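You operate a simulated robot arm through the tools that you are given. There is no shell and no other tool. Be economical: measure what you need, move in short steps, check, and stop when the job is done.

You run a simulated robot arm. Do the job below in one go: nothing can be reset, and whatever is moved stays where it is left.

Task
Rinse the green glass cold, tip it out and rack it.
Fine: tip into the basin; upright on the drying rack; tap off; leave the other glass.

Only the result counts: the job must be done as asked and must still hold three seconds after the hand-in. Knocking over, shifting, dropping, spilling or breaking anything else fails it.

Robot
A 7-joint arm with a two-finger parallel gripper, fixed in place. Base frame: the origin is at the foot of the arm, x ahead of it, y to its left, z up. Readings come in m, degrees, newtons and seconds.
With the tool pointing down near the work surface it reaches from about 0.2 to 0.74 m from the base axis. Its first joint turns from -166.0 to 166.0 degrees. Payload 1.57 kg.
The tool frame sits at the grasp point between the pads (the TCP): z along the fingers, y along the line on which they close. The tips reach 0.03 m beyond it. Largest opening 0.11 m; finger width 0.024, thickness 0.012; the body of the gripper, 0.048 by 0.112 m, starts 0.078 m behind the TCP.
Orientation is that of the tool frame in the base frame, as a unit quaternion [x, y, z, w]. With the fingers straight down and closing along the base's y, the tool's x points along the base's -x, its y along +y and its z along -z.

Tools
- The arm moves only by the tool play_rows. Its argument "deltas" is one flat list of numbers, 7 for each row, row after row: the shift along the base's x, y, z in m, then the turn, a rotation vector about the base's x, y, z in rad, then the opening in per cent of the stroke, from 0 (shut) to 100 (fully open). In form: [tx, ty, tz, ax, ay, az, hand, tx, ty, tz, ax, ay, az, hand, ...]. A call has 1 to 12 rows; each row is the pose to reach, as a shift and turn from the pose commanded when the call began. A row lasts 0.2 s, in which the tool goes at most 0.05 m and 8.6 degrees; a call with a longer step from one row to the next is refused whole, and so is a gripper value outside its range. Where a pose cannot be reached the arm comes as near as it can. A force on the tool above 40 N (or 10 N above the force at the start of the call, whichever is more), or a blocked arm, ends the call early, and 0.2 s more pass. Each finger travels about 0.045 m/s and halts on what it meets, pressing with about 31 N; the grip force reading is that of the motor and also rises with nothing between the fingers. The clock runs only during rows and for 0.2 s after the last one: add rows that repeat a pose to give the fingers time. The reply holds the time, the measured pose of the TCP, the force on the tool along the base axes, the opening and the grip force, in the units named above and with some noise.
- Cameras (640 x 400 px; columns grow to the right, rows downward): "scene" is fixed at [0.0492, -0.65, 1.493]; the picture's right is [0.96, -0.29, 0.00], its down [-0.14, -0.47, -0.87] and it looks along [0.25, 0.84, -0.49] (base axes); focal length 359 px, centre (320, 200). "wrist" rides on the gripper at [-0.036, 0, -0.08] in the tool frame; the picture's right is [0.00, -1.00, 0.00], its down [0.97, 0.00, -0.24] and it looks along [0.24, 0.00, 0.97] (tool axes); focal length 218 px, centre (320, 200). There is no depth. A picture from a camera that has moved, and an enlarged one, comes with that camera's place and axes in the base frame and with its lens.
- camera(camera): a new picture of that camera. It takes no simulated time.
- raise_lower(by): slides the trunk up (or, below 0, down) by that many m; the arm rides with it, the base frame stays. It gives what a move gives, with no picture.
- enlarge(camera, box): a new picture of the part [left, top, right, bottom] of that camera's present view, enlarged. It takes no simulated time.
- close_job(): hands the job in; it is judged then, once.

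Go step by step. Nothing tells you positions but the pictures and the camera data: compare them with the known pose of the tool, close in by small moves and look again before you grip or let go. The budget is 120 turns and 64 pictures, counting those below and the enlarged ones. Unless the task says otherwise, let go and move clear before handing in, and close with one line.

The tools are called after "Emit:" by a JSON object that holds its "api" and its "payload". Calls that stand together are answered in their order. play_rows: Moves the arm, as the interface text tells. Its arguments: {"type":"object","properties":{"deltas":{"type":"array","items":{"type":"number"}}},"required":["deltas"]} The other tools are called the same way: raise_lower (by) slides the trunk up or down; camera (camera) takes a picture; enlarge (camera, box) takes an enlarged picture of a part of a camera's view; close_job () hands the job in.

At the start:

```text
time: 0.0
tcp_pos: [0.3813, 0.2435, 1.1835]
ee_rot: [0.0, 1.0, 0.0, 0.001]
ft_force: [1.0, 0.0, 0.0]
width: 0.11
grasp_force: 0.1
trunk travel left (down, up): [-0.525, 0.065]
```

scene: 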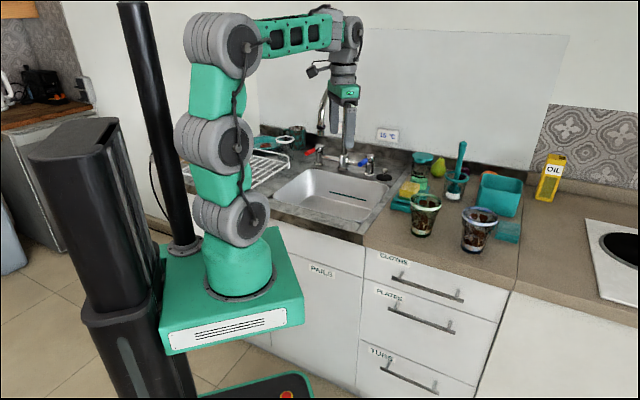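
wrist: 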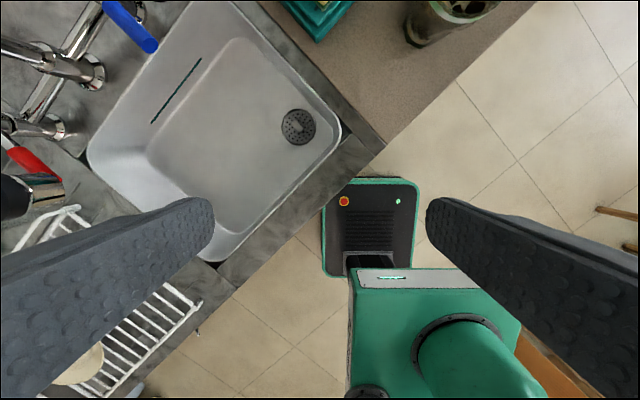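

I see the sink with the tap, the rack on its left and two glasses on the counter to the right. I'll look closer at the glasses, the tap and the rack.

Emit:
{"api": "enlarge", "payload": {"camera": "scene", "box": [380, 140, 540, 260]}}

Emit:
{"api": "enlarge", "payload": {"camera": "scene", "box": [240, 110, 420, 230]}}

```text
3.33 times, centred on (460, 200) of scene
camera zoom: at [0.0492, -0.65, 1.493], right [0.96, -0.29, 0.0], down [-0.14, -0.47, -0.87], along [0.25, 0.84, -0.49], focal length 1198 px, centre (-147, 200)
```

zoom: 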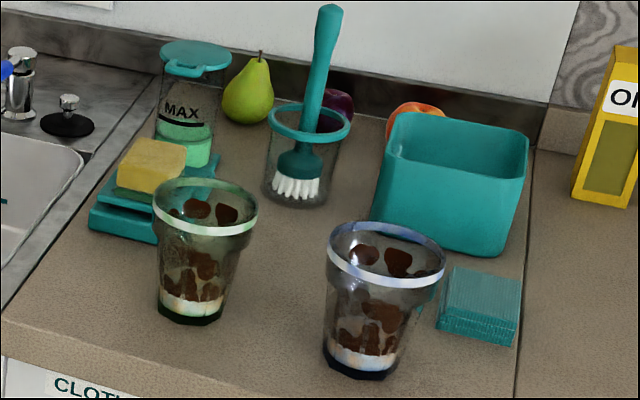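

```text
3.33 times, centred on (330, 170) of scene
camera zoom: at [0.0492, -0.65, 1.493], right [0.96, -0.29, 0.0], down [-0.14, -0.47, -0.87], along [0.25, 0.84, -0.49], focal length 1198 px, centre (287, 300)
```

zoom: 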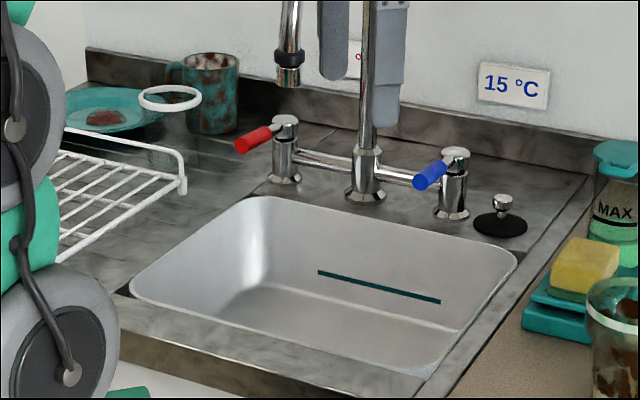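

The left glass has the green rim, at about (0.58, 0.10). The counter lies at 45° to the base. I'll back the hand off and yaw it toward the tap so I can see the lever and the labels.

Emit:
{"api": "play_rows", "payload": {"deltas": [-0.01, -0.01, 0.01, 0, 0, 0.131, 100, -0.02, -0.02, 0.02, 0, 0, 0.262, 100, -0.03, -0.03, 0.03, 0, 0, 0.393, 100, -0.04, -0.04, 0.04, 0, 0, 0.524, 100, -0.05, -0.05, 0.05, 0, 0, 0.655, 100, -0.06, -0.06, 0.05, 0, 0, 0.785, 100]}}

```text
time: 1.4
tcp_pos: [0.3213, 0.1824, 1.2333]
ee_rot: [-0.383, 0.924, 0.0, 0.0]
ft_force: [-0.2, -0.1, 0.9]
width: 0.1102
grasp_force: 0.0
trunk travel left (down, up): [-0.525, 0.065]
```

Yaw is correct. Next I tilt the hand 60° to look toward the tap and wall.

Emit:
{"api": "play_rows", "payload": {"deltas": [-0.005, -0.005, 0, 0.1, -0.1, 0, 100, -0.01, -0.01, 0, 0.2, -0.2, 0, 100, -0.015, -0.015, 0, 0.3, -0.3, 0, 100, -0.02, -0.02, 0, 0.4, -0.4, 0, 100, -0.02, -0.02, 0, 0.5, -0.5, 0, 100, -0.02, -0.02, 0, 0.6, -0.6, 0, 100, -0.02, -0.02, 0, 0.7, -0.7, 0, 100]}}

Emit:
{"api": "camera", "payload": {"camera": "wrist"}}

Emit:
{"api": "camera", "payload": {"camera": "scene"}}

```text
time: 3.0
tcp_pos: [0.274, 0.2696, 1.367]
ee_rot: [-0.336, 0.815, 0.18, 0.437]
ft_force: [0.5, 0.3, -0.4]
width: 0.1101
grasp_force: 0.1
out of reach, approached as far as the arm can: row 4, 5, 6, 7
trunk travel left (down, up): [-0.525, 0.065]
```

```text
59 pictures are left
camera wrist: at [0.2398, 0.2375, 1.4407], right [0.7, -0.71, 0.0], down [-0.52, -0.52, -0.68], along [0.48, 0.47, -0.74], focal length 218 px, centre (320, 200)
```

wrist: 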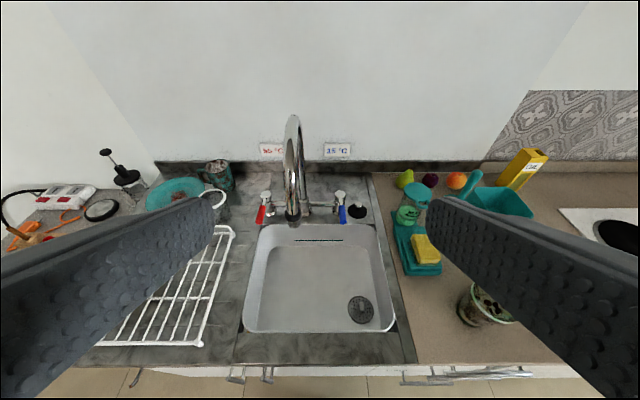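

```text
58 pictures are left
```

scene: 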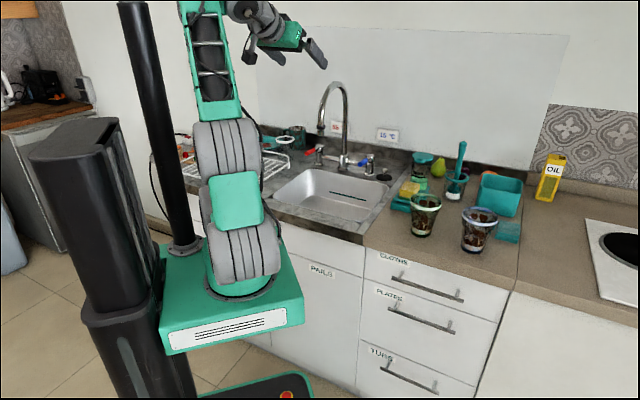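

The arm could not fully reach that tilt, but the view is good. I'll zoom in on the tap, its labels and the rack.

Emit:
{"api": "enlarge", "payload": {"camera": "wrist", "box": [230, 105, 400, 235]}}

Emit:
{"api": "enlarge", "payload": {"camera": "scene", "box": [170, 70, 410, 230]}}

Emit:
{"api": "enlarge", "payload": {"camera": "wrist", "box": [90, 150, 250, 370]}}

```text
3.08 times, centred on (315, 170) of wrist
camera zoom: at [0.2398, 0.2375, 1.4407], right [0.7, -0.71, 0.0], down [-0.52, -0.52, -0.68], along [0.48, 0.47, -0.74], focal length 672 px, centre (335, 292)
```

zoom: 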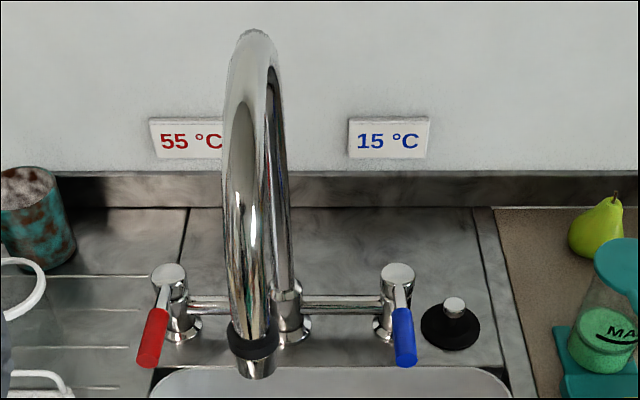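

```text
2.50 times, centred on (290, 150) of scene
camera zoom: at [0.0492, -0.65, 1.493], right [0.96, -0.29, 0.0], down [-0.14, -0.47, -0.87], along [0.25, 0.84, -0.49], focal length 898 px, centre (395, 325)
```

zoom: 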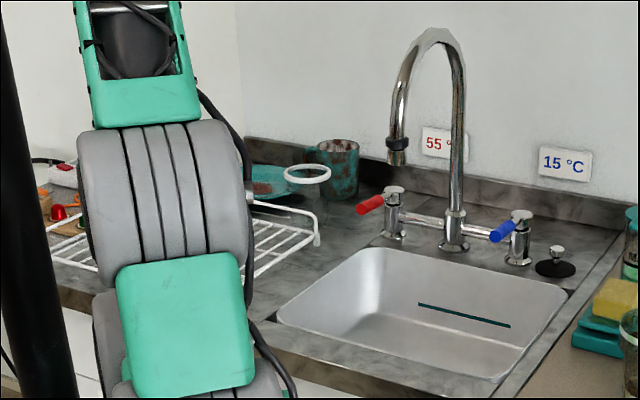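

```text
1.82 times, centred on (170, 260) of wrist
camera zoom: at [0.2398, 0.2375, 1.4407], right [0.7, -0.71, 0.0], down [-0.52, -0.52, -0.68], along [0.48, 0.47, -0.74], focal length 397 px, centre (593, 91)
```

zoom: 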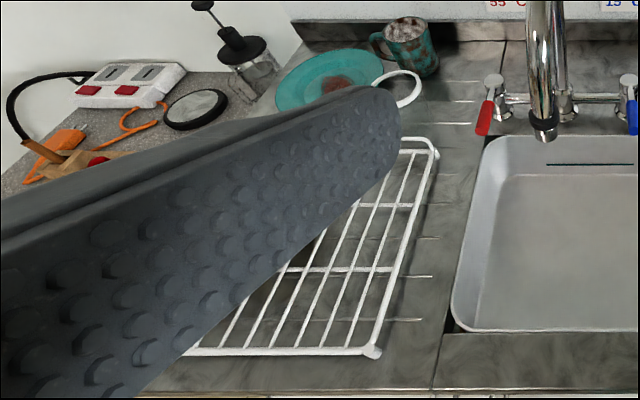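

Blue on the right is the cold lever, with its tip near (0.51, 0.42, 0.99) and its hub near (0.586, 0.495). The spout outlet is about (0.375, 0.434, 1.11). I'll move partway toward the cold lever first, to check which pose the shifts are counted from.

Emit:
{"api": "play_rows", "payload": {"deltas": [0.02, 0.01, 0, 0, 0, 0, 50, 0.04, 0.02, 0, -0.05, 0.05, 0, 50, 0.06, 0.03, 0, -0.1, 0.1, 0, 50]}}

```text
time: 3.8
tcp_pos: [0.3355, 0.2986, 1.3684]
ee_rot: [-0.348, 0.842, 0.157, 0.38]
ft_force: [0.1, -0.5, -0.5]
width: 0.0549
grasp_force: 0.1
trunk travel left (down, up): [-0.525, 0.065]
```

Shifts count from the pose actually reached. I'm going to the pre-lever pose.

Emit:
{"api": "play_rows", "payload": {"deltas": [0.03, -0.0, -0.03, -0.024, 0.024, 0, 50, 0.055, 0.005, -0.06, -0.048, 0.048, 0, 50, 0.075, 0.02, -0.095, -0.072, 0.072, 0, 50, 0.095, 0.035, -0.13, -0.096, 0.096, 0, 50, 0.11, 0.05, -0.17, -0.12, 0.12, 0, 50, 0.125, 0.062, -0.21, -0.144, 0.144, 0, 50, 0.1385, 0.073, -0.245, -0.167, 0.167, 0, 50]}}

Emit:
{"api": "camera", "payload": {"camera": "wrist"}}

Emit:
{"api": "enlarge", "payload": {"camera": "scene", "box": [260, 60, 440, 200]}}

```text
time: 5.4
tcp_pos: [0.4736, 0.3712, 1.1216]
ee_rot: [-0.365, 0.881, 0.116, 0.278]
ft_force: [-0.5, 0.0, 0.3]
width: 0.0551
grasp_force: 0.0
trunk travel left (down, up): [-0.525, 0.065]
```

```text
54 pictures are left
camera wrist: at [0.4612, 0.3602, 1.2081], right [0.71, -0.71, 0.0], down [-0.66, -0.66, -0.36], along [0.26, 0.26, -0.93], focal length 218 px, centre (320, 200)
```

wrist: 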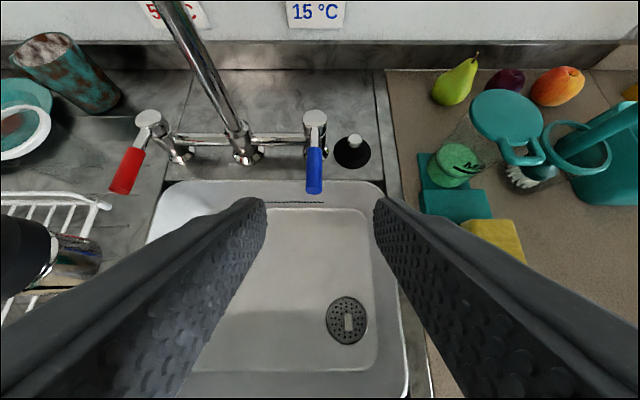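

```text
2.86 times, centred on (350, 130) of scene
camera zoom: at [0.0492, -0.65, 1.493], right [0.96, -0.29, 0.0], down [-0.14, -0.47, -0.87], along [0.25, 0.84, -0.49], focal length 1027 px, centre (234, 400)
```

zoom: 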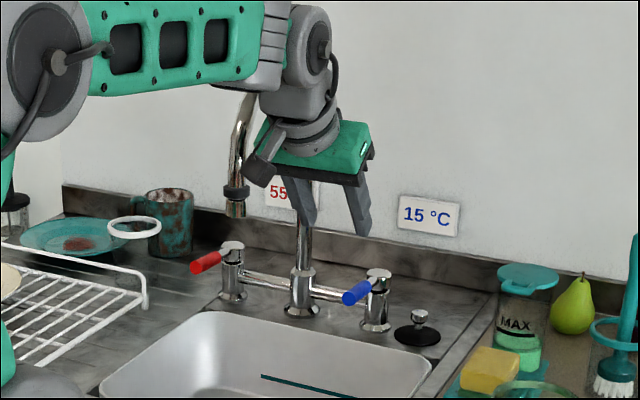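

The lever sits between the fingers in view. I'm advancing along the tool axis to straddle the blue grip.

Emit:
{"api": "play_rows", "payload": {"deltas": [0.017, 0.017, -0.03, 0, 0, 0, 50, 0.034, 0.034, -0.06, 0, 0, 0, 50, 0.05, 0.05, -0.09, 0, 0, 0, 50, 0.066, 0.066, -0.12, 0, 0, 0, 50]}}

Emit:
{"api": "camera", "payload": {"camera": "wrist"}}

Emit:
{"api": "enlarge", "payload": {"camera": "scene", "box": [260, 60, 440, 200]}}

```text
time: 6.4
tcp_pos: [0.5421, 0.4375, 1.0044]
ee_rot: [-0.366, 0.881, 0.116, 0.278]
ft_force: [-0.6, -0.3, 0.6]
width: 0.0549
grasp_force: 0.1
trunk travel left (down, up): [-0.525, 0.065]
```

```text
52 pictures are left
camera wrist: at [0.5285, 0.4264, 1.0905], right [0.71, -0.71, 0.0], down [-0.66, -0.66, -0.36], along [0.26, 0.26, -0.93], focal length 218 px, centre (320, 200)
```

wrist: 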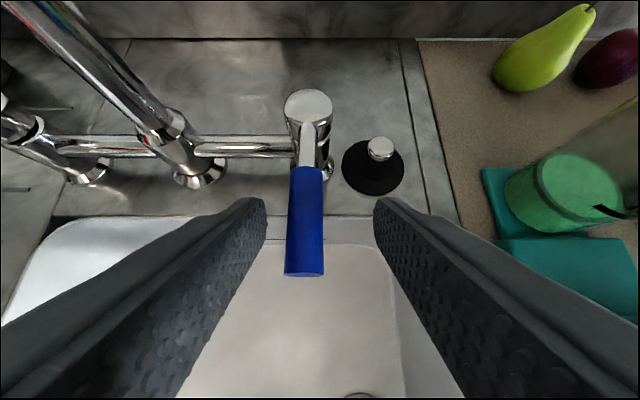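

```text
2.86 times, centred on (350, 130) of scene
camera zoom: at [0.0492, -0.65, 1.493], right [0.96, -0.29, 0.0], down [-0.14, -0.47, -0.87], along [0.25, 0.84, -0.49], focal length 1027 px, centre (234, 400)
```

zoom: 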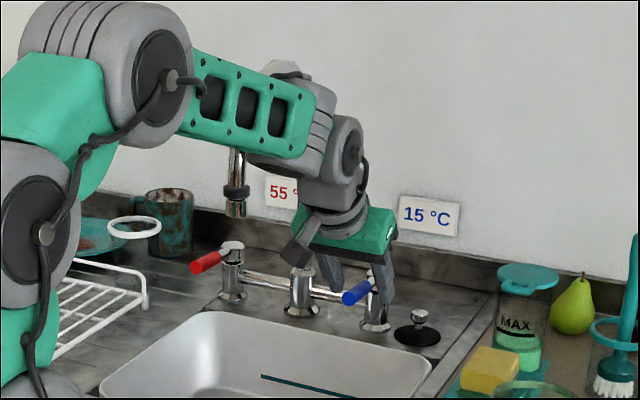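

The lever is straddled. I'll push it outward (to the right) gently and watch the force.

Emit:
{"api": "play_rows", "payload": {"deltas": [0.007, -0.007, 0, 0, 0, 0, 50, 0.014, -0.014, 0, 0, 0, 0, 50, 0.021, -0.021, 0, 0, 0, 0, 50, 0.028, -0.028, 0, 0, 0, 0, 50]}}

Emit:
{"api": "camera", "payload": {"camera": "wrist"}}

```text
time: 7.4
tcp_pos: [0.5687, 0.4083, 1.0037]
ee_rot: [-0.365, 0.881, 0.115, 0.279]
ft_force: [-1.1, 0.2, 0.9]
width: 0.0555
grasp_force: 0.2
trunk travel left (down, up): [-0.525, 0.065]
```

```text
50 pictures are left
camera wrist: at [0.5558, 0.397, 1.0903], right [0.71, -0.71, 0.0], down [-0.66, -0.66, -0.36], along [0.26, 0.26, -0.93], focal length 218 px, centre (320, 200)
```

wrist: 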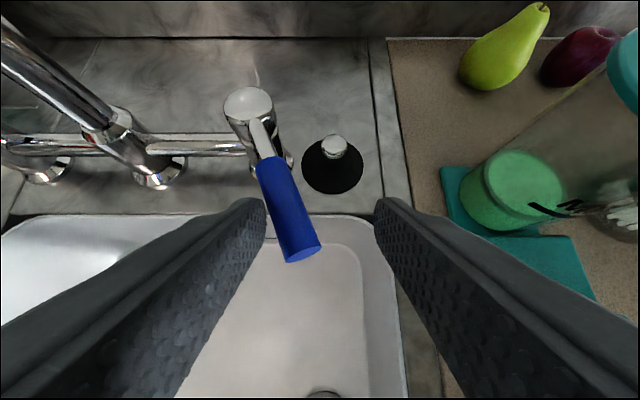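

The lever turns outward freely. I'll check the spout for water.

Emit:
{"api": "enlarge", "payload": {"camera": "scene", "box": [260, 80, 420, 220]}}

```text
2.86 times, centred on (340, 150) of scene
camera zoom: at [0.0492, -0.65, 1.493], right [0.96, -0.29, 0.0], down [-0.14, -0.47, -0.87], along [0.25, 0.84, -0.49], focal length 1027 px, centre (263, 343)
```

zoom: 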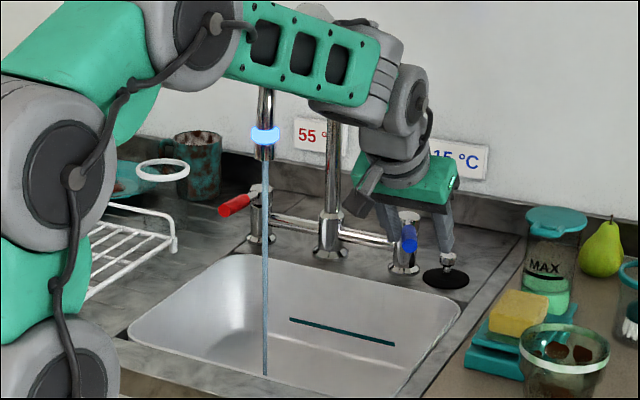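

Cold water is running and the ring is lit blue. I'll back the hand off the lever and away from the tap.

Emit:
{"api": "play_rows", "payload": {"deltas": [-0.004, 0.002, 0.003, 0, 0, 0, 50, -0.02, -0.016, 0.033, 0, 0, 0, 50, -0.038, -0.038, 0.066, 0, 0, 0, 50, -0.055, -0.055, 0.1, 0, 0, 0, 50, -0.07, -0.075, 0.135, 0, 0, 0, 60, -0.085, -0.1, 0.17, 0, 0, 0, 80, -0.1, -0.13, 0.205, 0, 0, 0, 100, -0.11, -0.16, 0.235, 0, 0, 0, 100, -0.12, -0.19, 0.265, 0, 0, 0, 100, -0.13, -0.22, 0.3, 0, 0, 0, 100]}}

Emit:
{"api": "camera", "payload": {"camera": "scene"}}

Emit:
{"api": "camera", "payload": {"camera": "wrist"}}

```text
time: 9.6
tcp_pos: [0.4365, 0.1878, 1.3033]
ee_rot: [-0.364, 0.881, 0.115, 0.278]
ft_force: [0.3, 0.3, -0.3]
width: 0.1099
grasp_force: 0.0
trunk travel left (down, up): [-0.525, 0.065]
```

```text
48 pictures are left
```

scene: 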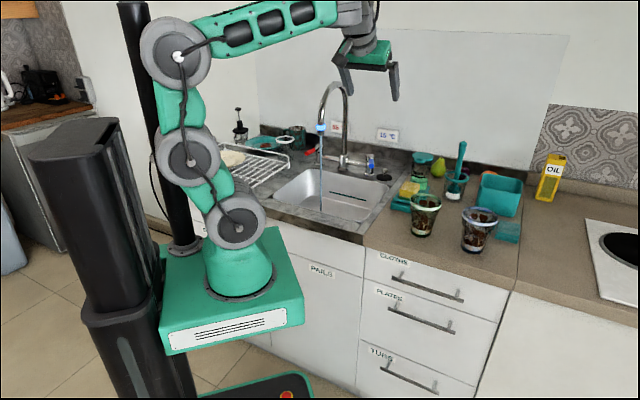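

```text
47 pictures are left
camera wrist: at [0.4243, 0.1766, 1.3884], right [0.71, -0.71, 0.0], down [-0.66, -0.66, -0.36], along [0.25, 0.25, -0.93], focal length 218 px, centre (320, 200)
```

wrist: 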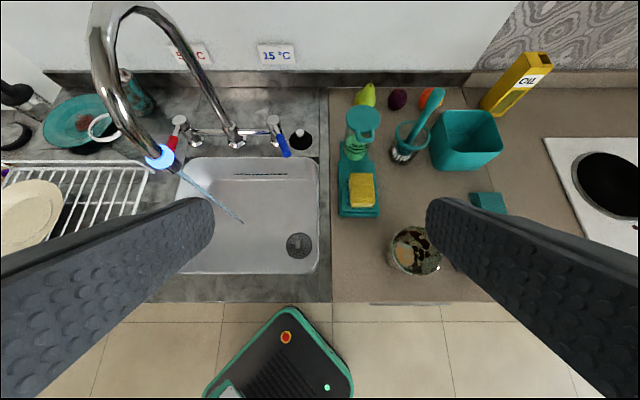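

The tap runs steadily into the basin. I'll lower the trunk so the arm can take the glass from the side with the hand nearly level.

Emit:
{"api": "raise_lower", "payload": {"by": -0.2}}

```text
time: 11.8
tcp_pos: [0.4374, 0.1887, 1.1026]
ee_rot: [-0.365, 0.881, 0.116, 0.279]
ft_force: [-0.8, -0.9, -0.3]
width: 0.11
grasp_force: 0.1
trunk travel left (down, up): [-0.325, 0.265]
```

Trunk is down. Now I tilt the hand to near level and bring it in front of the green glass, staying well back.

Emit:
{"api": "play_rows", "payload": {"deltas": [0.002, -0.035, -0.0, 0.082, -0.082, 0, 100, 0.004, -0.07, -0.01, 0.165, -0.165, 0, 100, 0.006, -0.105, -0.02, 0.247, -0.247, 0, 100, 0.008, -0.14, -0.025, 0.33, -0.33, 0, 100, 0.01, -0.175, -0.035, 0.41, -0.41, 0, 100, 0.012, -0.208, -0.042, 0.49, -0.49, 0, 100]}}

Emit:
{"api": "camera", "payload": {"camera": "wrist"}}

Emit:
{"api": "camera", "payload": {"camera": "scene"}}

```text
time: 13.2
tcp_pos: [0.4556, 0.0065, 1.01]
ee_rot: [-0.306, 0.742, 0.226, 0.552]
ft_force: [-1.2, 0.6, 0.1]
width: 0.1101
grasp_force: 0.1
out of reach, approached as far as the arm can: row 5, 6
trunk travel left (down, up): [-0.325, 0.265]
```

```text
46 pictures are left
camera wrist: at [0.4078, -0.0391, 1.0667], right [0.71, -0.71, 0.0], down [-0.36, -0.36, -0.86], along [0.61, 0.61, -0.51], focal length 218 px, centre (320, 200)
```

wrist: 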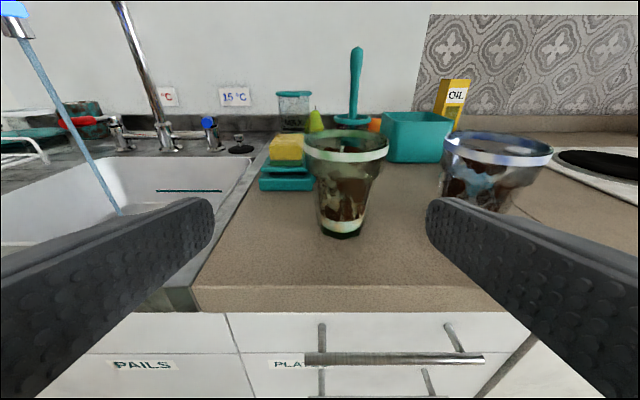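

```text
45 pictures are left
```

scene: 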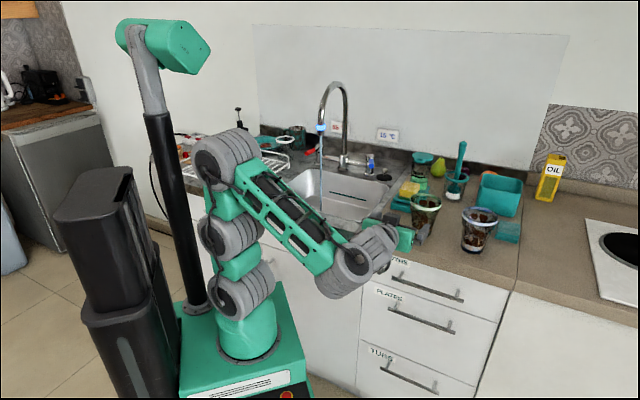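

The hand is nearly level at 17° down, with the glass just right of centre. I'll align sideways and move closer.

Emit:
{"api": "play_rows", "payload": {"deltas": [0.016, -0.016, -0.007, 0, 0, 0, 100, 0.036, 0.004, -0.014, 0, 0, 0, 100, 0.0573, 0.0247, -0.021, 0, 0, 0, 100]}}

Emit:
{"api": "camera", "payload": {"camera": "wrist"}}

Emit:
{"api": "enlarge", "payload": {"camera": "scene", "box": [340, 160, 520, 280]}}

```text
time: 14.0
tcp_pos: [0.5154, 0.0307, 0.9869]
ee_rot: [-0.303, 0.734, 0.233, 0.561]
ft_force: [-0.5, -0.6, -0.4]
width: 0.1101
grasp_force: 0.0
trunk travel left (down, up): [-0.325, 0.265]
```

```text
44 pictures are left
camera wrist: at [0.4665, -0.0164, 1.0429], right [0.71, -0.71, 0.0], down [-0.34, -0.34, -0.87], along [0.62, 0.62, -0.49], focal length 218 px, centre (320, 200)
```

wrist: 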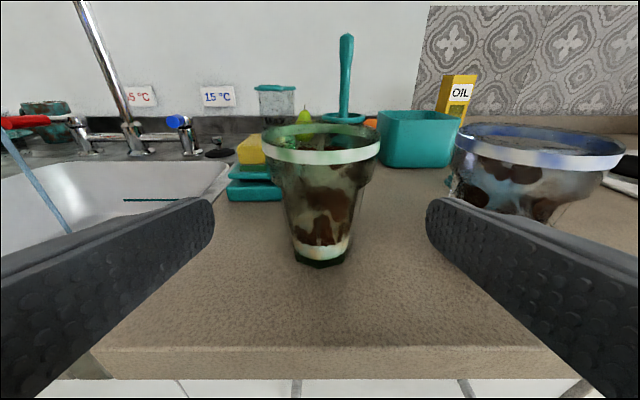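

```text
3.33 times, centred on (430, 220) of scene
camera zoom: at [0.0492, -0.65, 1.493], right [0.96, -0.29, 0.0], down [-0.14, -0.47, -0.87], along [0.25, 0.84, -0.49], focal length 1198 px, centre (-47, 133)
```

zoom: 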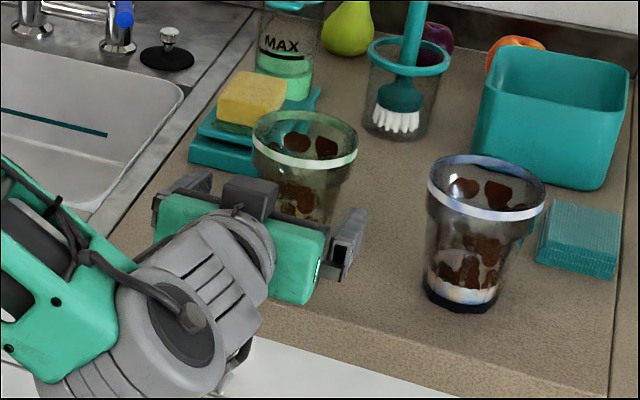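

The glass is centred between the fingers, its axis near n = 0.48 and its rim at z ≈ 1.005. I'm moving in around its body.

Emit:
{"api": "play_rows", "payload": {"deltas": [0.017, 0.017, -0.008, 0, 0, 0, 100, 0.034, 0.034, -0.016, 0, 0, 0, 100, 0.051, 0.051, -0.024, 0, 0, 0, 100, 0.067, 0.067, -0.031, 0, 0, 0, 100]}}

Emit:
{"api": "camera", "payload": {"camera": "wrist"}}

Emit:
{"api": "enlarge", "payload": {"camera": "scene", "box": [340, 160, 520, 280]}}

```text
time: 15.0
tcp_pos: [0.5822, 0.0987, 0.9569]
ee_rot: [-0.304, 0.733, 0.233, 0.562]
ft_force: [0.1, -0.4, 0.2]
width: 0.11
grasp_force: 0.0
trunk travel left (down, up): [-0.325, 0.265]
```

```text
42 pictures are left
camera wrist: at [0.5331, 0.0514, 1.0126], right [0.71, -0.71, 0.0], down [-0.34, -0.34, -0.87], along [0.62, 0.62, -0.49], focal length 218 px, centre (320, 200)
```

wrist: 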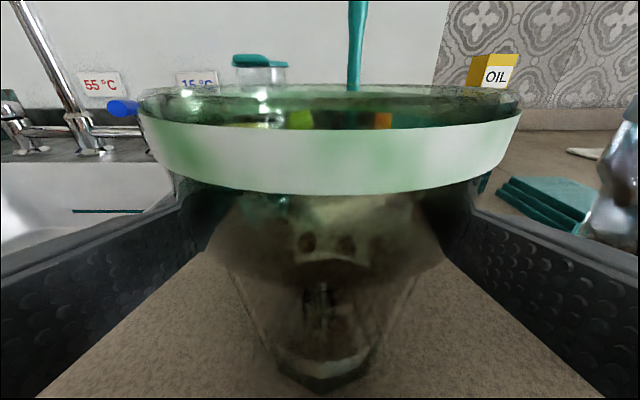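

```text
3.33 times, centred on (430, 220) of scene
camera zoom: at [0.0492, -0.65, 1.493], right [0.96, -0.29, 0.0], down [-0.14, -0.47, -0.87], along [0.25, 0.84, -0.49], focal length 1198 px, centre (-47, 133)
```

zoom: 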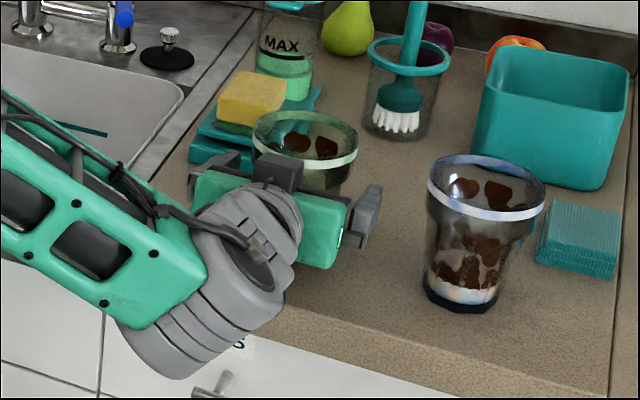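

The fingers surround the body, so I'm closing.

Emit:
{"api": "play_rows", "payload": {"deltas": [0, 0, 0, 0, 0, 0, 70, 0, 0, 0, 0, 0, 0, 50, 0, 0, 0, 0, 0, 0, 30, 0, 0, 0, 0, 0, 0, 10, 0, 0, 0, 0, 0, 0, 0, 0, 0, 0, 0, 0, 0, 0]}}

Emit:
{"api": "camera", "payload": {"camera": "wrist"}}

```text
time: 16.4
tcp_pos: [0.5831, 0.0975, 0.957]
ee_rot: [-0.304, 0.734, 0.233, 0.561]
ft_force: [1.2, 0.0, 0.2]
width: 0.0729
grasp_force: 30.7
trunk travel left (down, up): [-0.325, 0.265]
```

```text
40 pictures are left
camera wrist: at [0.533, 0.0511, 1.0126], right [0.71, -0.71, 0.0], down [-0.34, -0.34, -0.87], along [0.62, 0.62, -0.49], focal length 218 px, centre (320, 200)
```

wrist: 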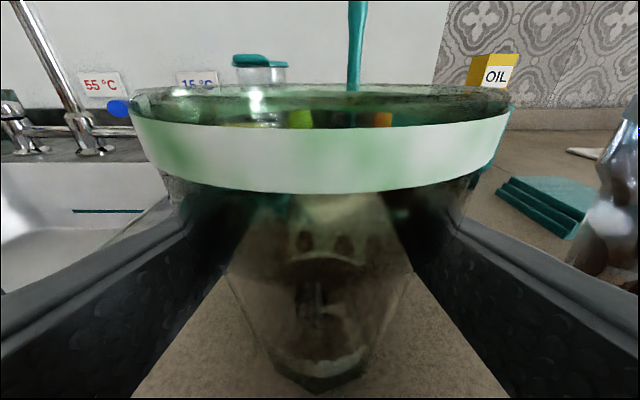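

Held: width 0.073 m with a firm grip. I'm lifting straight up.

Emit:
{"api": "play_rows", "payload": {"deltas": [0, 0, 0.02, 0, 0, 0, 0, 0, 0, 0.045, 0, 0, 0, 0, -0.01, -0.01, 0.075, 0, 0, 0, 0, -0.015, -0.015, 0.085, 0, 0, 0, 0]}}

Emit:
{"api": "camera", "payload": {"camera": "scene"}}

```text
time: 17.4
tcp_pos: [0.5653, 0.0845, 1.0417]
ee_rot: [-0.304, 0.734, 0.233, 0.56]
ft_force: [-0.2, -0.4, -2.8]
width: 0.0726
grasp_force: 30.6
trunk travel left (down, up): [-0.325, 0.265]
```

```text
39 pictures are left
```

scene: 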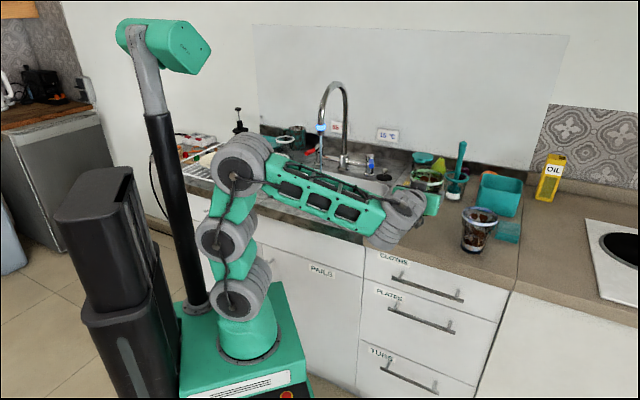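

Lifted cleanly. I'm carrying the glass level over the sink and stopping just short of the stream.

Emit:
{"api": "play_rows", "payload": {"deltas": [-0.0283, 0.0283, 0, 0, 0, 0, 0, -0.0566, 0.0566, 0, 0, 0, 0, 0, -0.0849, 0.0849, 0, 0, 0, 0, 0, -0.106, 0.12, 0, 0, 0, 0, 0, -0.1273, 0.1556, 0, 0, 0, 0, 0, -0.1485, 0.191, -0.005, 0, 0, 0, 0, -0.17, 0.226, -0.01, 0, 0, 0, 0, -0.198, 0.2546, -0.015, 0, 0, 0, 0, -0.219, 0.2757, -0.02, 0, 0, 0, 0, -0.2333, 0.29, -0.025, 0, 0, 0, 0]}}

Emit:
{"api": "camera", "payload": {"camera": "wrist"}}

Emit:
{"api": "enlarge", "payload": {"camera": "scene", "box": [220, 80, 420, 230]}}

```text
time: 19.6
tcp_pos: [0.333, 0.3749, 1.0174]
ee_rot: [-0.303, 0.734, 0.232, 0.561]
ft_force: [-0.1, 0.1, -2.6]
width: 0.0725
grasp_force: 30.6
trunk travel left (down, up): [-0.325, 0.265]
```

```text
38 pictures are left
camera wrist: at [0.2849, 0.3263, 1.0723], right [0.71, -0.71, 0.0], down [-0.34, -0.34, -0.87], along [0.62, 0.62, -0.49], focal length 218 px, centre (320, 200)
```

wrist: 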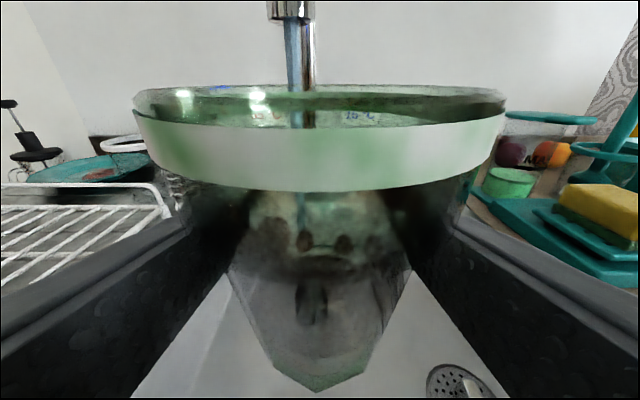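

```text
2.67 times, centred on (320, 155) of scene
camera zoom: at [0.0492, -0.65, 1.493], right [0.96, -0.29, 0.0], down [-0.14, -0.47, -0.87], along [0.25, 0.84, -0.49], focal length 958 px, centre (320, 320)
```

zoom: 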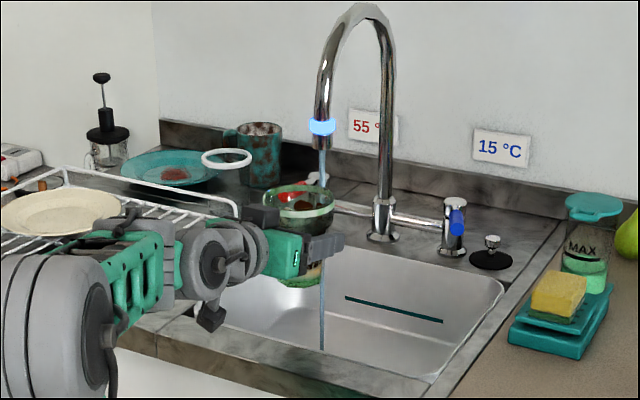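

The stream is at about e1 = -0.043, n = 0.572, with the outlet bottom near z ≈ 1.10. I'm moving the glass under it and holding.

Emit:
{"api": "play_rows", "payload": {"deltas": [0.0, 0.013, -0.008, 0, 0, 0, 0, 0.014, 0.03, -0.01, 0, 0, 0, 0, 0.028, 0.045, -0.01, 0, 0, 0, 0, 0.041, 0.06, -0.01, 0, 0, 0, 0, 0.041, 0.06, -0.01, 0, 0, 0, 0, 0.041, 0.06, -0.01, 0, 0, 0, 0, 0.041, 0.06, -0.01, 0, 0, 0, 0, 0.041, 0.06, -0.01, 0, 0, 0, 0, 0.041, 0.06, -0.01, 0, 0, 0, 0, 0.041, 0.06, -0.01, 0, 0, 0, 0]}}

Emit:
{"api": "camera", "payload": {"camera": "wrist"}}

Emit:
{"api": "enlarge", "payload": {"camera": "scene", "box": [260, 100, 380, 220]}}

```text
time: 21.8
tcp_pos: [0.3736, 0.4341, 1.0056]
ee_rot: [-0.304, 0.734, 0.233, 0.561]
ft_force: [0.2, 0.6, -4.4]
width: 0.0726
grasp_force: 31.0
trunk travel left (down, up): [-0.325, 0.265]
```

```text
36 pictures are left
camera wrist: at [0.3253, 0.3859, 1.0615], right [0.71, -0.71, 0.0], down [-0.34, -0.34, -0.87], along [0.62, 0.62, -0.49], focal length 218 px, centre (320, 200)
```

wrist: 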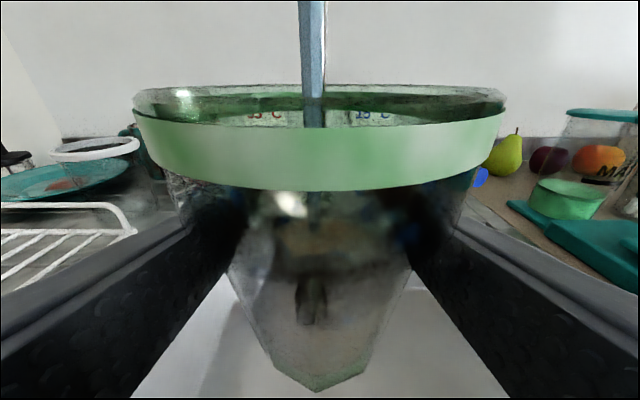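

```text
3.33 times, centred on (320, 160) of scene
camera zoom: at [0.0492, -0.65, 1.493], right [0.96, -0.29, 0.0], down [-0.14, -0.47, -0.87], along [0.25, 0.84, -0.49], focal length 1198 px, centre (320, 333)
```

zoom: 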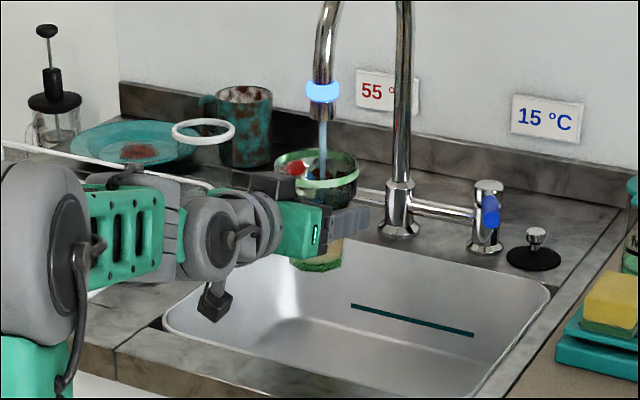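

The stream lands in the glass; the load is up about 1.8 N and the dirt is fading. I'll keep rinsing a little longer.

Emit:
{"api": "play_rows", "payload": {"deltas": [0, 0, 0, 0, 0, 0, 0, 0, 0, 0, 0, 0, 0, 0, 0, 0, 0, 0, 0, 0, 0, 0, 0, 0, 0, 0, 0, 0, 0, 0, 0, 0, 0, 0, 0, 0, 0, 0, 0, 0, 0, 0, 0, 0, 0, 0, 0, 0, 0, 0, 0, 0, 0, 0, 0, 0, 0, 0, 0, 0, 0, 0, 0]}}

Emit:
{"api": "camera", "payload": {"camera": "wrist"}}

Emit:
{"api": "enlarge", "payload": {"camera": "scene", "box": [290, 120, 350, 190]}}

```text
time: 23.8
tcp_pos: [0.375, 0.4338, 1.0065]
ee_rot: [-0.305, 0.734, 0.233, 0.561]
ft_force: [0.1, -0.8, -4.2]
width: 0.0728
grasp_force: 30.8
trunk travel left (down, up): [-0.325, 0.265]
```

```text
34 pictures are left
camera wrist: at [0.3254, 0.3859, 1.0615], right [0.71, -0.71, 0.0], down [-0.34, -0.34, -0.87], along [0.62, 0.62, -0.49], focal length 218 px, centre (320, 200)
```

wrist: 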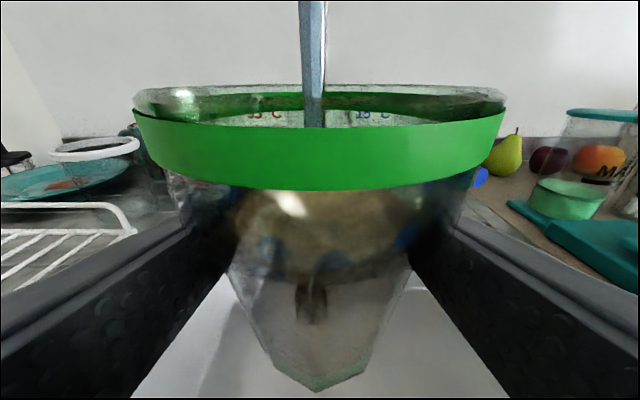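

```text
5.71 times, centred on (320, 155) of scene
camera zoom: at [0.0492, -0.65, 1.493], right [0.96, -0.29, 0.0], down [-0.14, -0.47, -0.87], along [0.25, 0.84, -0.49], focal length 2053 px, centre (320, 457)
```

zoom: 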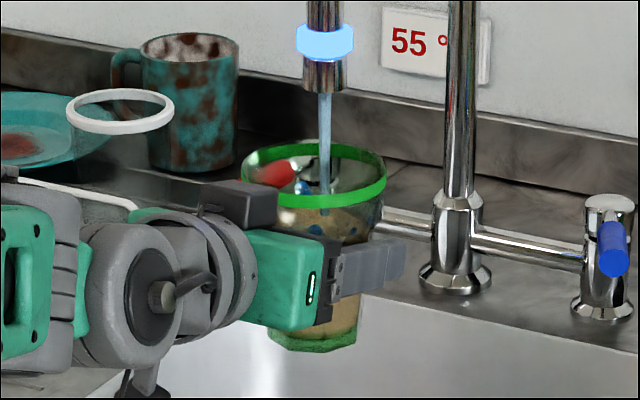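

The rim band has turned solid green and the stains are gone. I'm moving sideways out of the stream but over the basin, then rolling the glass about the tool axis to pour.

Emit:
{"api": "play_rows", "payload": {"deltas": [0.013, -0.021, -0.003, 0, 0, 0, 0, 0.026, -0.042, -0.003, 0, 0, 0, 0, 0.039, -0.063, -0.003, 0, 0, 0, 0, 0.039, -0.063, -0.003, 0.0888, 0.0888, -0.0338, 0, 0.039, -0.063, -0.003, 0.1776, 0.1776, -0.0676, 0, 0.039, -0.063, -0.003, 0.2664, 0.2664, -0.1014, 0, 0.039, -0.063, -0.003, 0.3552, 0.3552, -0.1352, 0, 0.039, -0.063, -0.003, 0.444, 0.444, -0.169, 0, 0.039, -0.063, -0.003, 0.5328, 0.5328, -0.2028, 0, 0.039, -0.063, -0.003, 0.6216, 0.6216, -0.2366, 0, 0.039, -0.063, -0.003, 0.7104, 0.7104, -0.2704, 0, 0.039, -0.063, -0.003, 0.7992, 0.7992, -0.3042, 0]}}

Emit:
{"api": "enlarge", "payload": {"camera": "scene", "box": [240, 100, 420, 230]}}

```text
time: 26.4
tcp_pos: [0.4136, 0.3708, 1.0025]
ee_rot: [0.152, 0.779, 0.505, 0.338]
ft_force: [0.5, 0.1, -3.5]
width: 0.0728
grasp_force: 30.4
trunk travel left (down, up): [-0.325, 0.265]
```

```text
3.08 times, centred on (330, 165) of scene
camera zoom: at [0.0492, -0.65, 1.493], right [0.96, -0.29, 0.0], down [-0.14, -0.47, -0.87], along [0.25, 0.84, -0.49], focal length 1106 px, centre (289, 308)
```

zoom: 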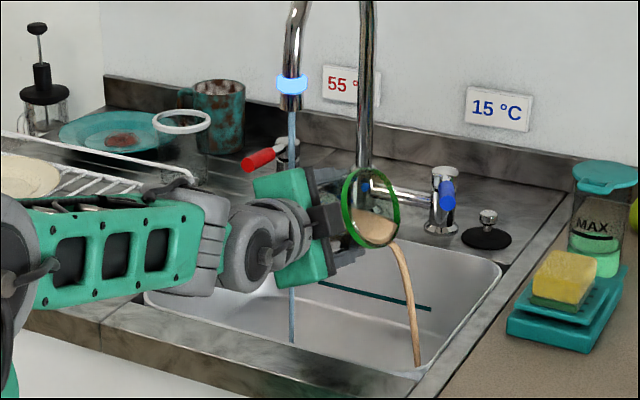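

Brown water is pouring into the basin. I'll roll further to empty it, shifting slightly left to keep the pour well inside.

Emit:
{"api": "play_rows", "payload": {"deltas": [-0.008, 0.008, 0, 0.0888, 0.0888, -0.0338, 0, -0.015, 0.015, 0, 0.1776, 0.1776, -0.0676, 0, -0.02, 0.02, 0, 0.2664, 0.2664, -0.1014, 0, -0.02, 0.02, 0, 0.3552, 0.3552, -0.1352, 0, -0.02, 0.02, 0, 0.444, 0.444, -0.169, 0, -0.02, 0.02, 0, 0.5328, 0.5328, -0.2028, 0, -0.02, 0.02, 0, 0.6216, 0.6216, -0.2366, 0, -0.02, 0.02, 0, 0.6216, 0.6216, -0.2366, 0, -0.02, 0.02, 0, 0.6216, 0.6216, -0.2366, 0, -0.02, 0.02, 0, 0.6216, 0.6216, -0.2366, 0]}}

Emit:
{"api": "enlarge", "payload": {"camera": "scene", "box": [240, 100, 420, 230]}}

```text
time: 28.6
tcp_pos: [0.3933, 0.3908, 1.0039]
ee_rot: [0.479, 0.633, 0.603, 0.082]
ft_force: [-0.8, 0.7, -2.5]
width: 0.0727
grasp_force: 31.1
trunk travel left (down, up): [-0.325, 0.265]
```

```text
3.08 times, centred on (330, 165) of scene
camera zoom: at [0.0492, -0.65, 1.493], right [0.96, -0.29, 0.0], down [-0.14, -0.47, -0.87], along [0.25, 0.84, -0.49], focal length 1106 px, centre (289, 308)
```

zoom: 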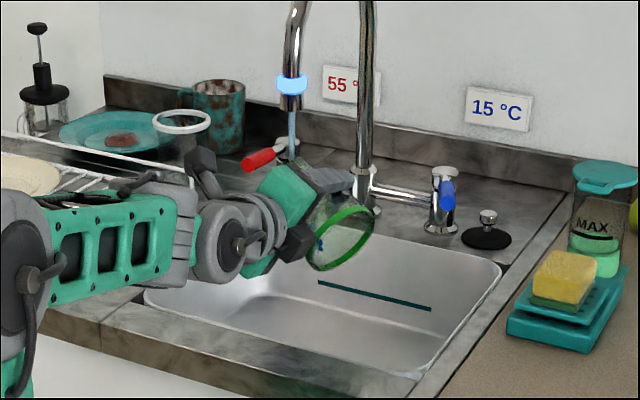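

The glass is empty; the load is back to its earlier value. I'm moving away from the stream and rolling it back upright.

Emit:
{"api": "play_rows", "payload": {"deltas": [0.015, -0.015, 0, -0.0888, -0.0888, 0.0338, 0, 0.03, -0.03, 0, -0.1776, -0.1776, 0.0676, 0, 0.04, -0.04, 0, -0.2664, -0.2664, 0.1014, 0, 0.045, -0.045, 0, -0.3552, -0.3552, 0.1352, 0, 0.045, -0.045, 0, -0.444, -0.444, 0.169, 0, 0.045, -0.045, 0, -0.5328, -0.5328, 0.2028, 0, 0.045, -0.045, 0, -0.6216, -0.6216, 0.2366, 0, 0.045, -0.045, 0, -0.7104, -0.7104, 0.2704, 0, 0.045, -0.045, 0, -0.7992, -0.7992, 0.3042, 0, 0.045, -0.045, 0, -0.888, -0.888, 0.338, 0, 0.045, -0.045, 0, -0.9768, -0.9768, 0.3718, 0, 0.045, -0.045, 0, -1.0656, -1.0656, 0.4056, 0]}}

Emit:
{"api": "play_rows", "payload": {"deltas": [0, 0, 0, -0.0888, -0.0888, 0.0338, 0, 0, 0, 0, -0.1776, -0.1776, 0.0676, 0, 0, 0, 0, -0.2664, -0.2664, 0.1014, 0, 0, 0, 0, -0.3552, -0.3552, 0.1352, 0]}}

Emit:
{"api": "camera", "payload": {"camera": "wrist"}}

Emit:
{"api": "camera", "payload": {"camera": "scene"}}

```text
time: 31.2
tcp_pos: [0.4378, 0.3455, 1.0033]
ee_rot: [-0.107, 0.788, 0.369, 0.482]
ft_force: [0.2, -0.1, -3.4]
width: 0.0727
grasp_force: 31.1
trunk travel left (down, up): [-0.325, 0.265]
```

```text
time: 32.2
tcp_pos: [0.4388, 0.3461, 1.0053]
ee_rot: [-0.305, 0.733, 0.233, 0.561]
ft_force: [0.4, -0.4, -1.8]
width: 0.0727
grasp_force: 31.3
trunk travel left (down, up): [-0.325, 0.265]
```

```text
30 pictures are left
camera wrist: at [0.3896, 0.2976, 1.0595], right [0.71, -0.71, 0.0], down [-0.34, -0.34, -0.87], along [0.62, 0.62, -0.49], focal length 218 px, centre (320, 200)
```

wrist: 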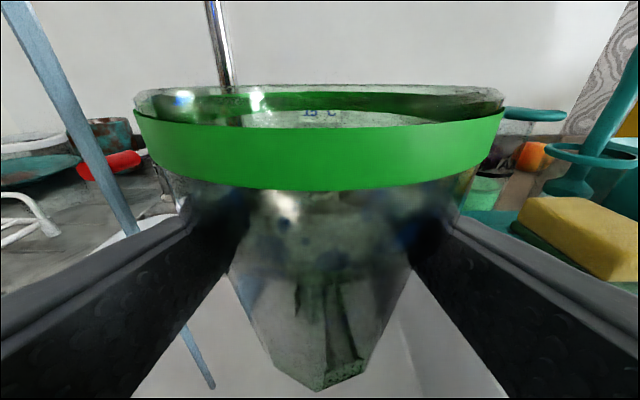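

```text
29 pictures are left
```

scene: 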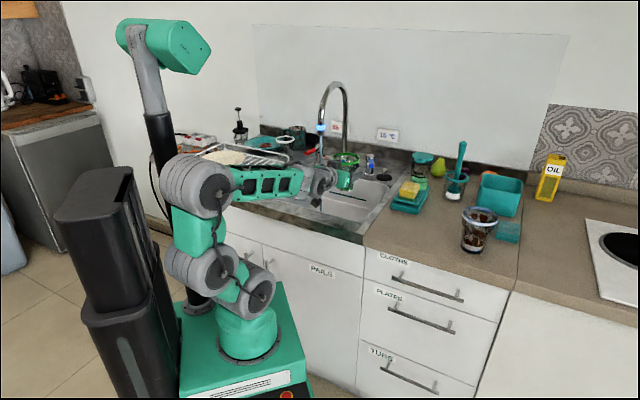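

The glass is clean, empty and upright. Next I need the rack's free spot and height.

Emit:
{"api": "enlarge", "payload": {"camera": "scene", "box": [170, 120, 330, 220]}}

```text
4.00 times, centred on (250, 170) of scene
camera zoom: at [0.0492, -0.65, 1.493], right [0.96, -0.29, 0.0], down [-0.14, -0.47, -0.87], along [0.25, 0.84, -0.49], focal length 1437 px, centre (600, 320)
```

zoom: 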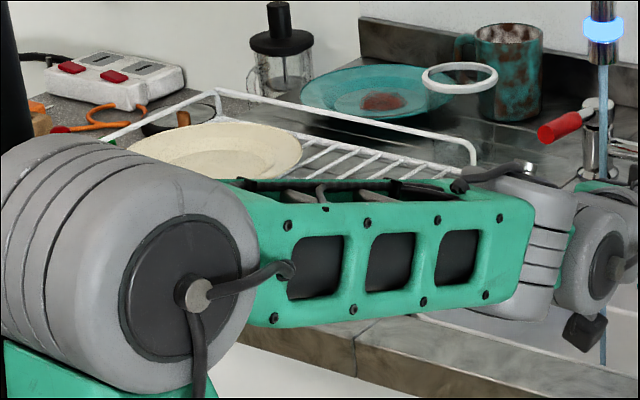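

The arm blocks that view. I'll back out, lift, and swing left in front of the stream to look at the rack.

Emit:
{"api": "play_rows", "payload": {"deltas": [-0.024, -0.024, 0.0, 0, 0, 0, 0, -0.048, -0.048, 0.02, 0, 0, 0, 0, -0.0707, -0.0707, 0.05, 0, 0, 0, 0, -0.0707, -0.0707, 0.095, 0, 0, 0, 0, -0.0707, -0.0707, 0.14, 0, 0, 0, 0, -0.1, -0.04, 0.16, 0, 0, 0, 0, -0.13, -0.01, 0.17, 0, 0, 0, 0, -0.16, 0.02, 0.18, 0, 0, 0, 0, -0.19, 0.05, 0.18, 0, 0, 0, 0, -0.22, 0.08, 0.18, 0, 0, 0, 0]}}

Emit:
{"api": "camera", "payload": {"camera": "wrist"}}

Emit:
{"api": "enlarge", "payload": {"camera": "scene", "box": [150, 100, 350, 225]}}

```text
time: 33.1
tcp_pos: [0.3618, 0.3034, 0.9542]
ee_rot: [-0.343, 0.794, 0.23, 0.447]
ft_force: [-0.1, -0.3, -2.3]
width: 0.0717
grasp_force: 31.2
trunk travel left (down, up): [-0.325, 0.265]
stopped in row 4: the arm was blocked; the commanded pose is now the measured one
```

```text
27 pictures are left
camera wrist: at [0.3293, 0.2626, 1.0251], right [0.75, -0.66, -0.06], down [-0.49, -0.49, -0.72], along [0.45, 0.57, -0.69], focal length 218 px, centre (320, 200)
```

wrist: 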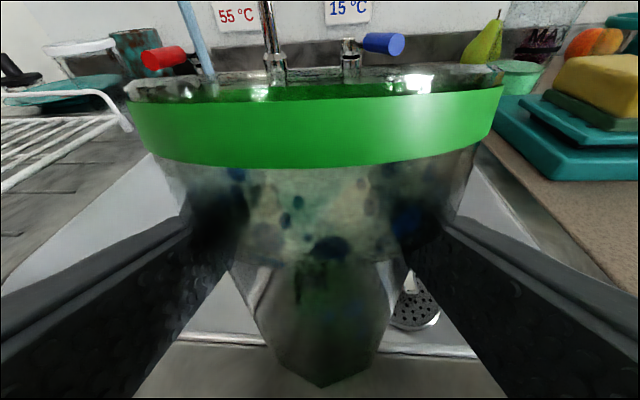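

```text
3.20 times, centred on (250, 162) of scene
camera zoom: at [0.0492, -0.65, 1.493], right [0.96, -0.29, 0.0], down [-0.14, -0.47, -0.87], along [0.25, 0.84, -0.49], focal length 1150 px, centre (544, 320)
```

zoom: 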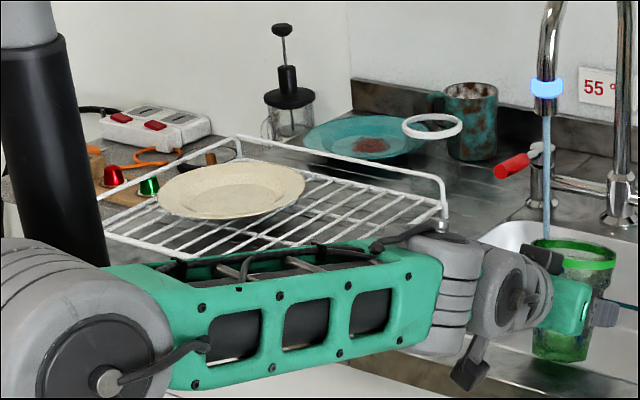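

The arm stalled while backing out close to the base and dropped a little; the glass is still held. I'll raise it straight up and a bit forward, in small steps.

Emit:
{"api": "play_rows", "payload": {"deltas": [0.005, 0.005, 0.015, 0, 0, 0, 0, 0.01, 0.01, 0.03, 0, 0, 0, 0, 0.02, 0.02, 0.05, 0, 0, 0, 0]}}

Emit:
{"api": "camera", "payload": {"camera": "scene"}}

```text
time: 33.9
tcp_pos: [0.3816, 0.3225, 1.0109]
ee_rot: [-0.339, 0.793, 0.229, 0.451]
ft_force: [0.8, 0.2, -1.7]
width: 0.0719
grasp_force: 30.9
trunk travel left (down, up): [-0.325, 0.265]
```

```text
25 pictures are left
```

scene: 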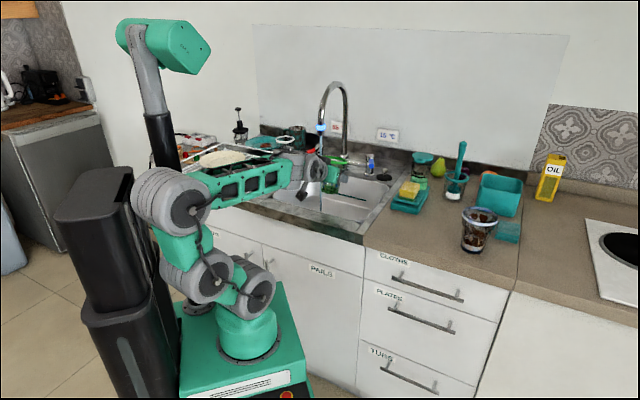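

The arm folds too tightly near its base, so I'll keep further out. I'm restoring the earlier level hand orientation and will compare how the glass sits.

Emit:
{"api": "play_rows", "payload": {"deltas": [0.004, 0.004, 0.005, 0.047, -0.07, -0.021, 0, 0.008, 0.008, 0.01, 0.094, -0.14, -0.042, 0, 0.01, 0.01, 0.012, 0.14, -0.2096, -0.0624, 0]}}

Emit:
{"api": "camera", "payload": {"camera": "wrist"}}

Emit:
{"api": "enlarge", "payload": {"camera": "scene", "box": [270, 110, 390, 220]}}

```text
time: 34.7
tcp_pos: [0.3914, 0.332, 1.0208]
ee_rot: [-0.304, 0.733, 0.234, 0.562]
ft_force: [-0.8, 0.1, -2.0]
width: 0.0719
grasp_force: 31.2
trunk travel left (down, up): [-0.325, 0.265]
```

```text
24 pictures are left
camera wrist: at [0.3432, 0.2845, 1.077], right [0.71, -0.71, 0.0], down [-0.34, -0.34, -0.87], along [0.62, 0.62, -0.48], focal length 218 px, centre (320, 200)
```

wrist: 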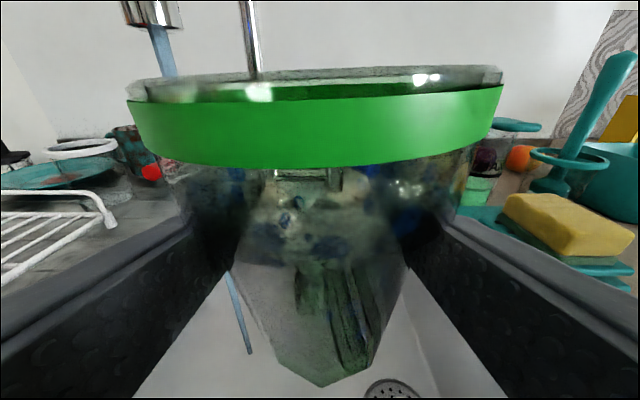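

```text
3.64 times, centred on (330, 165) of scene
camera zoom: at [0.0492, -0.65, 1.493], right [0.96, -0.29, 0.0], down [-0.14, -0.47, -0.87], along [0.25, 0.84, -0.49], focal length 1307 px, centre (284, 327)
```

zoom: 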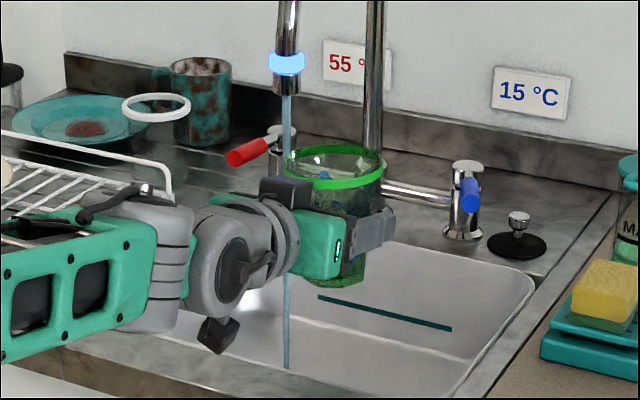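

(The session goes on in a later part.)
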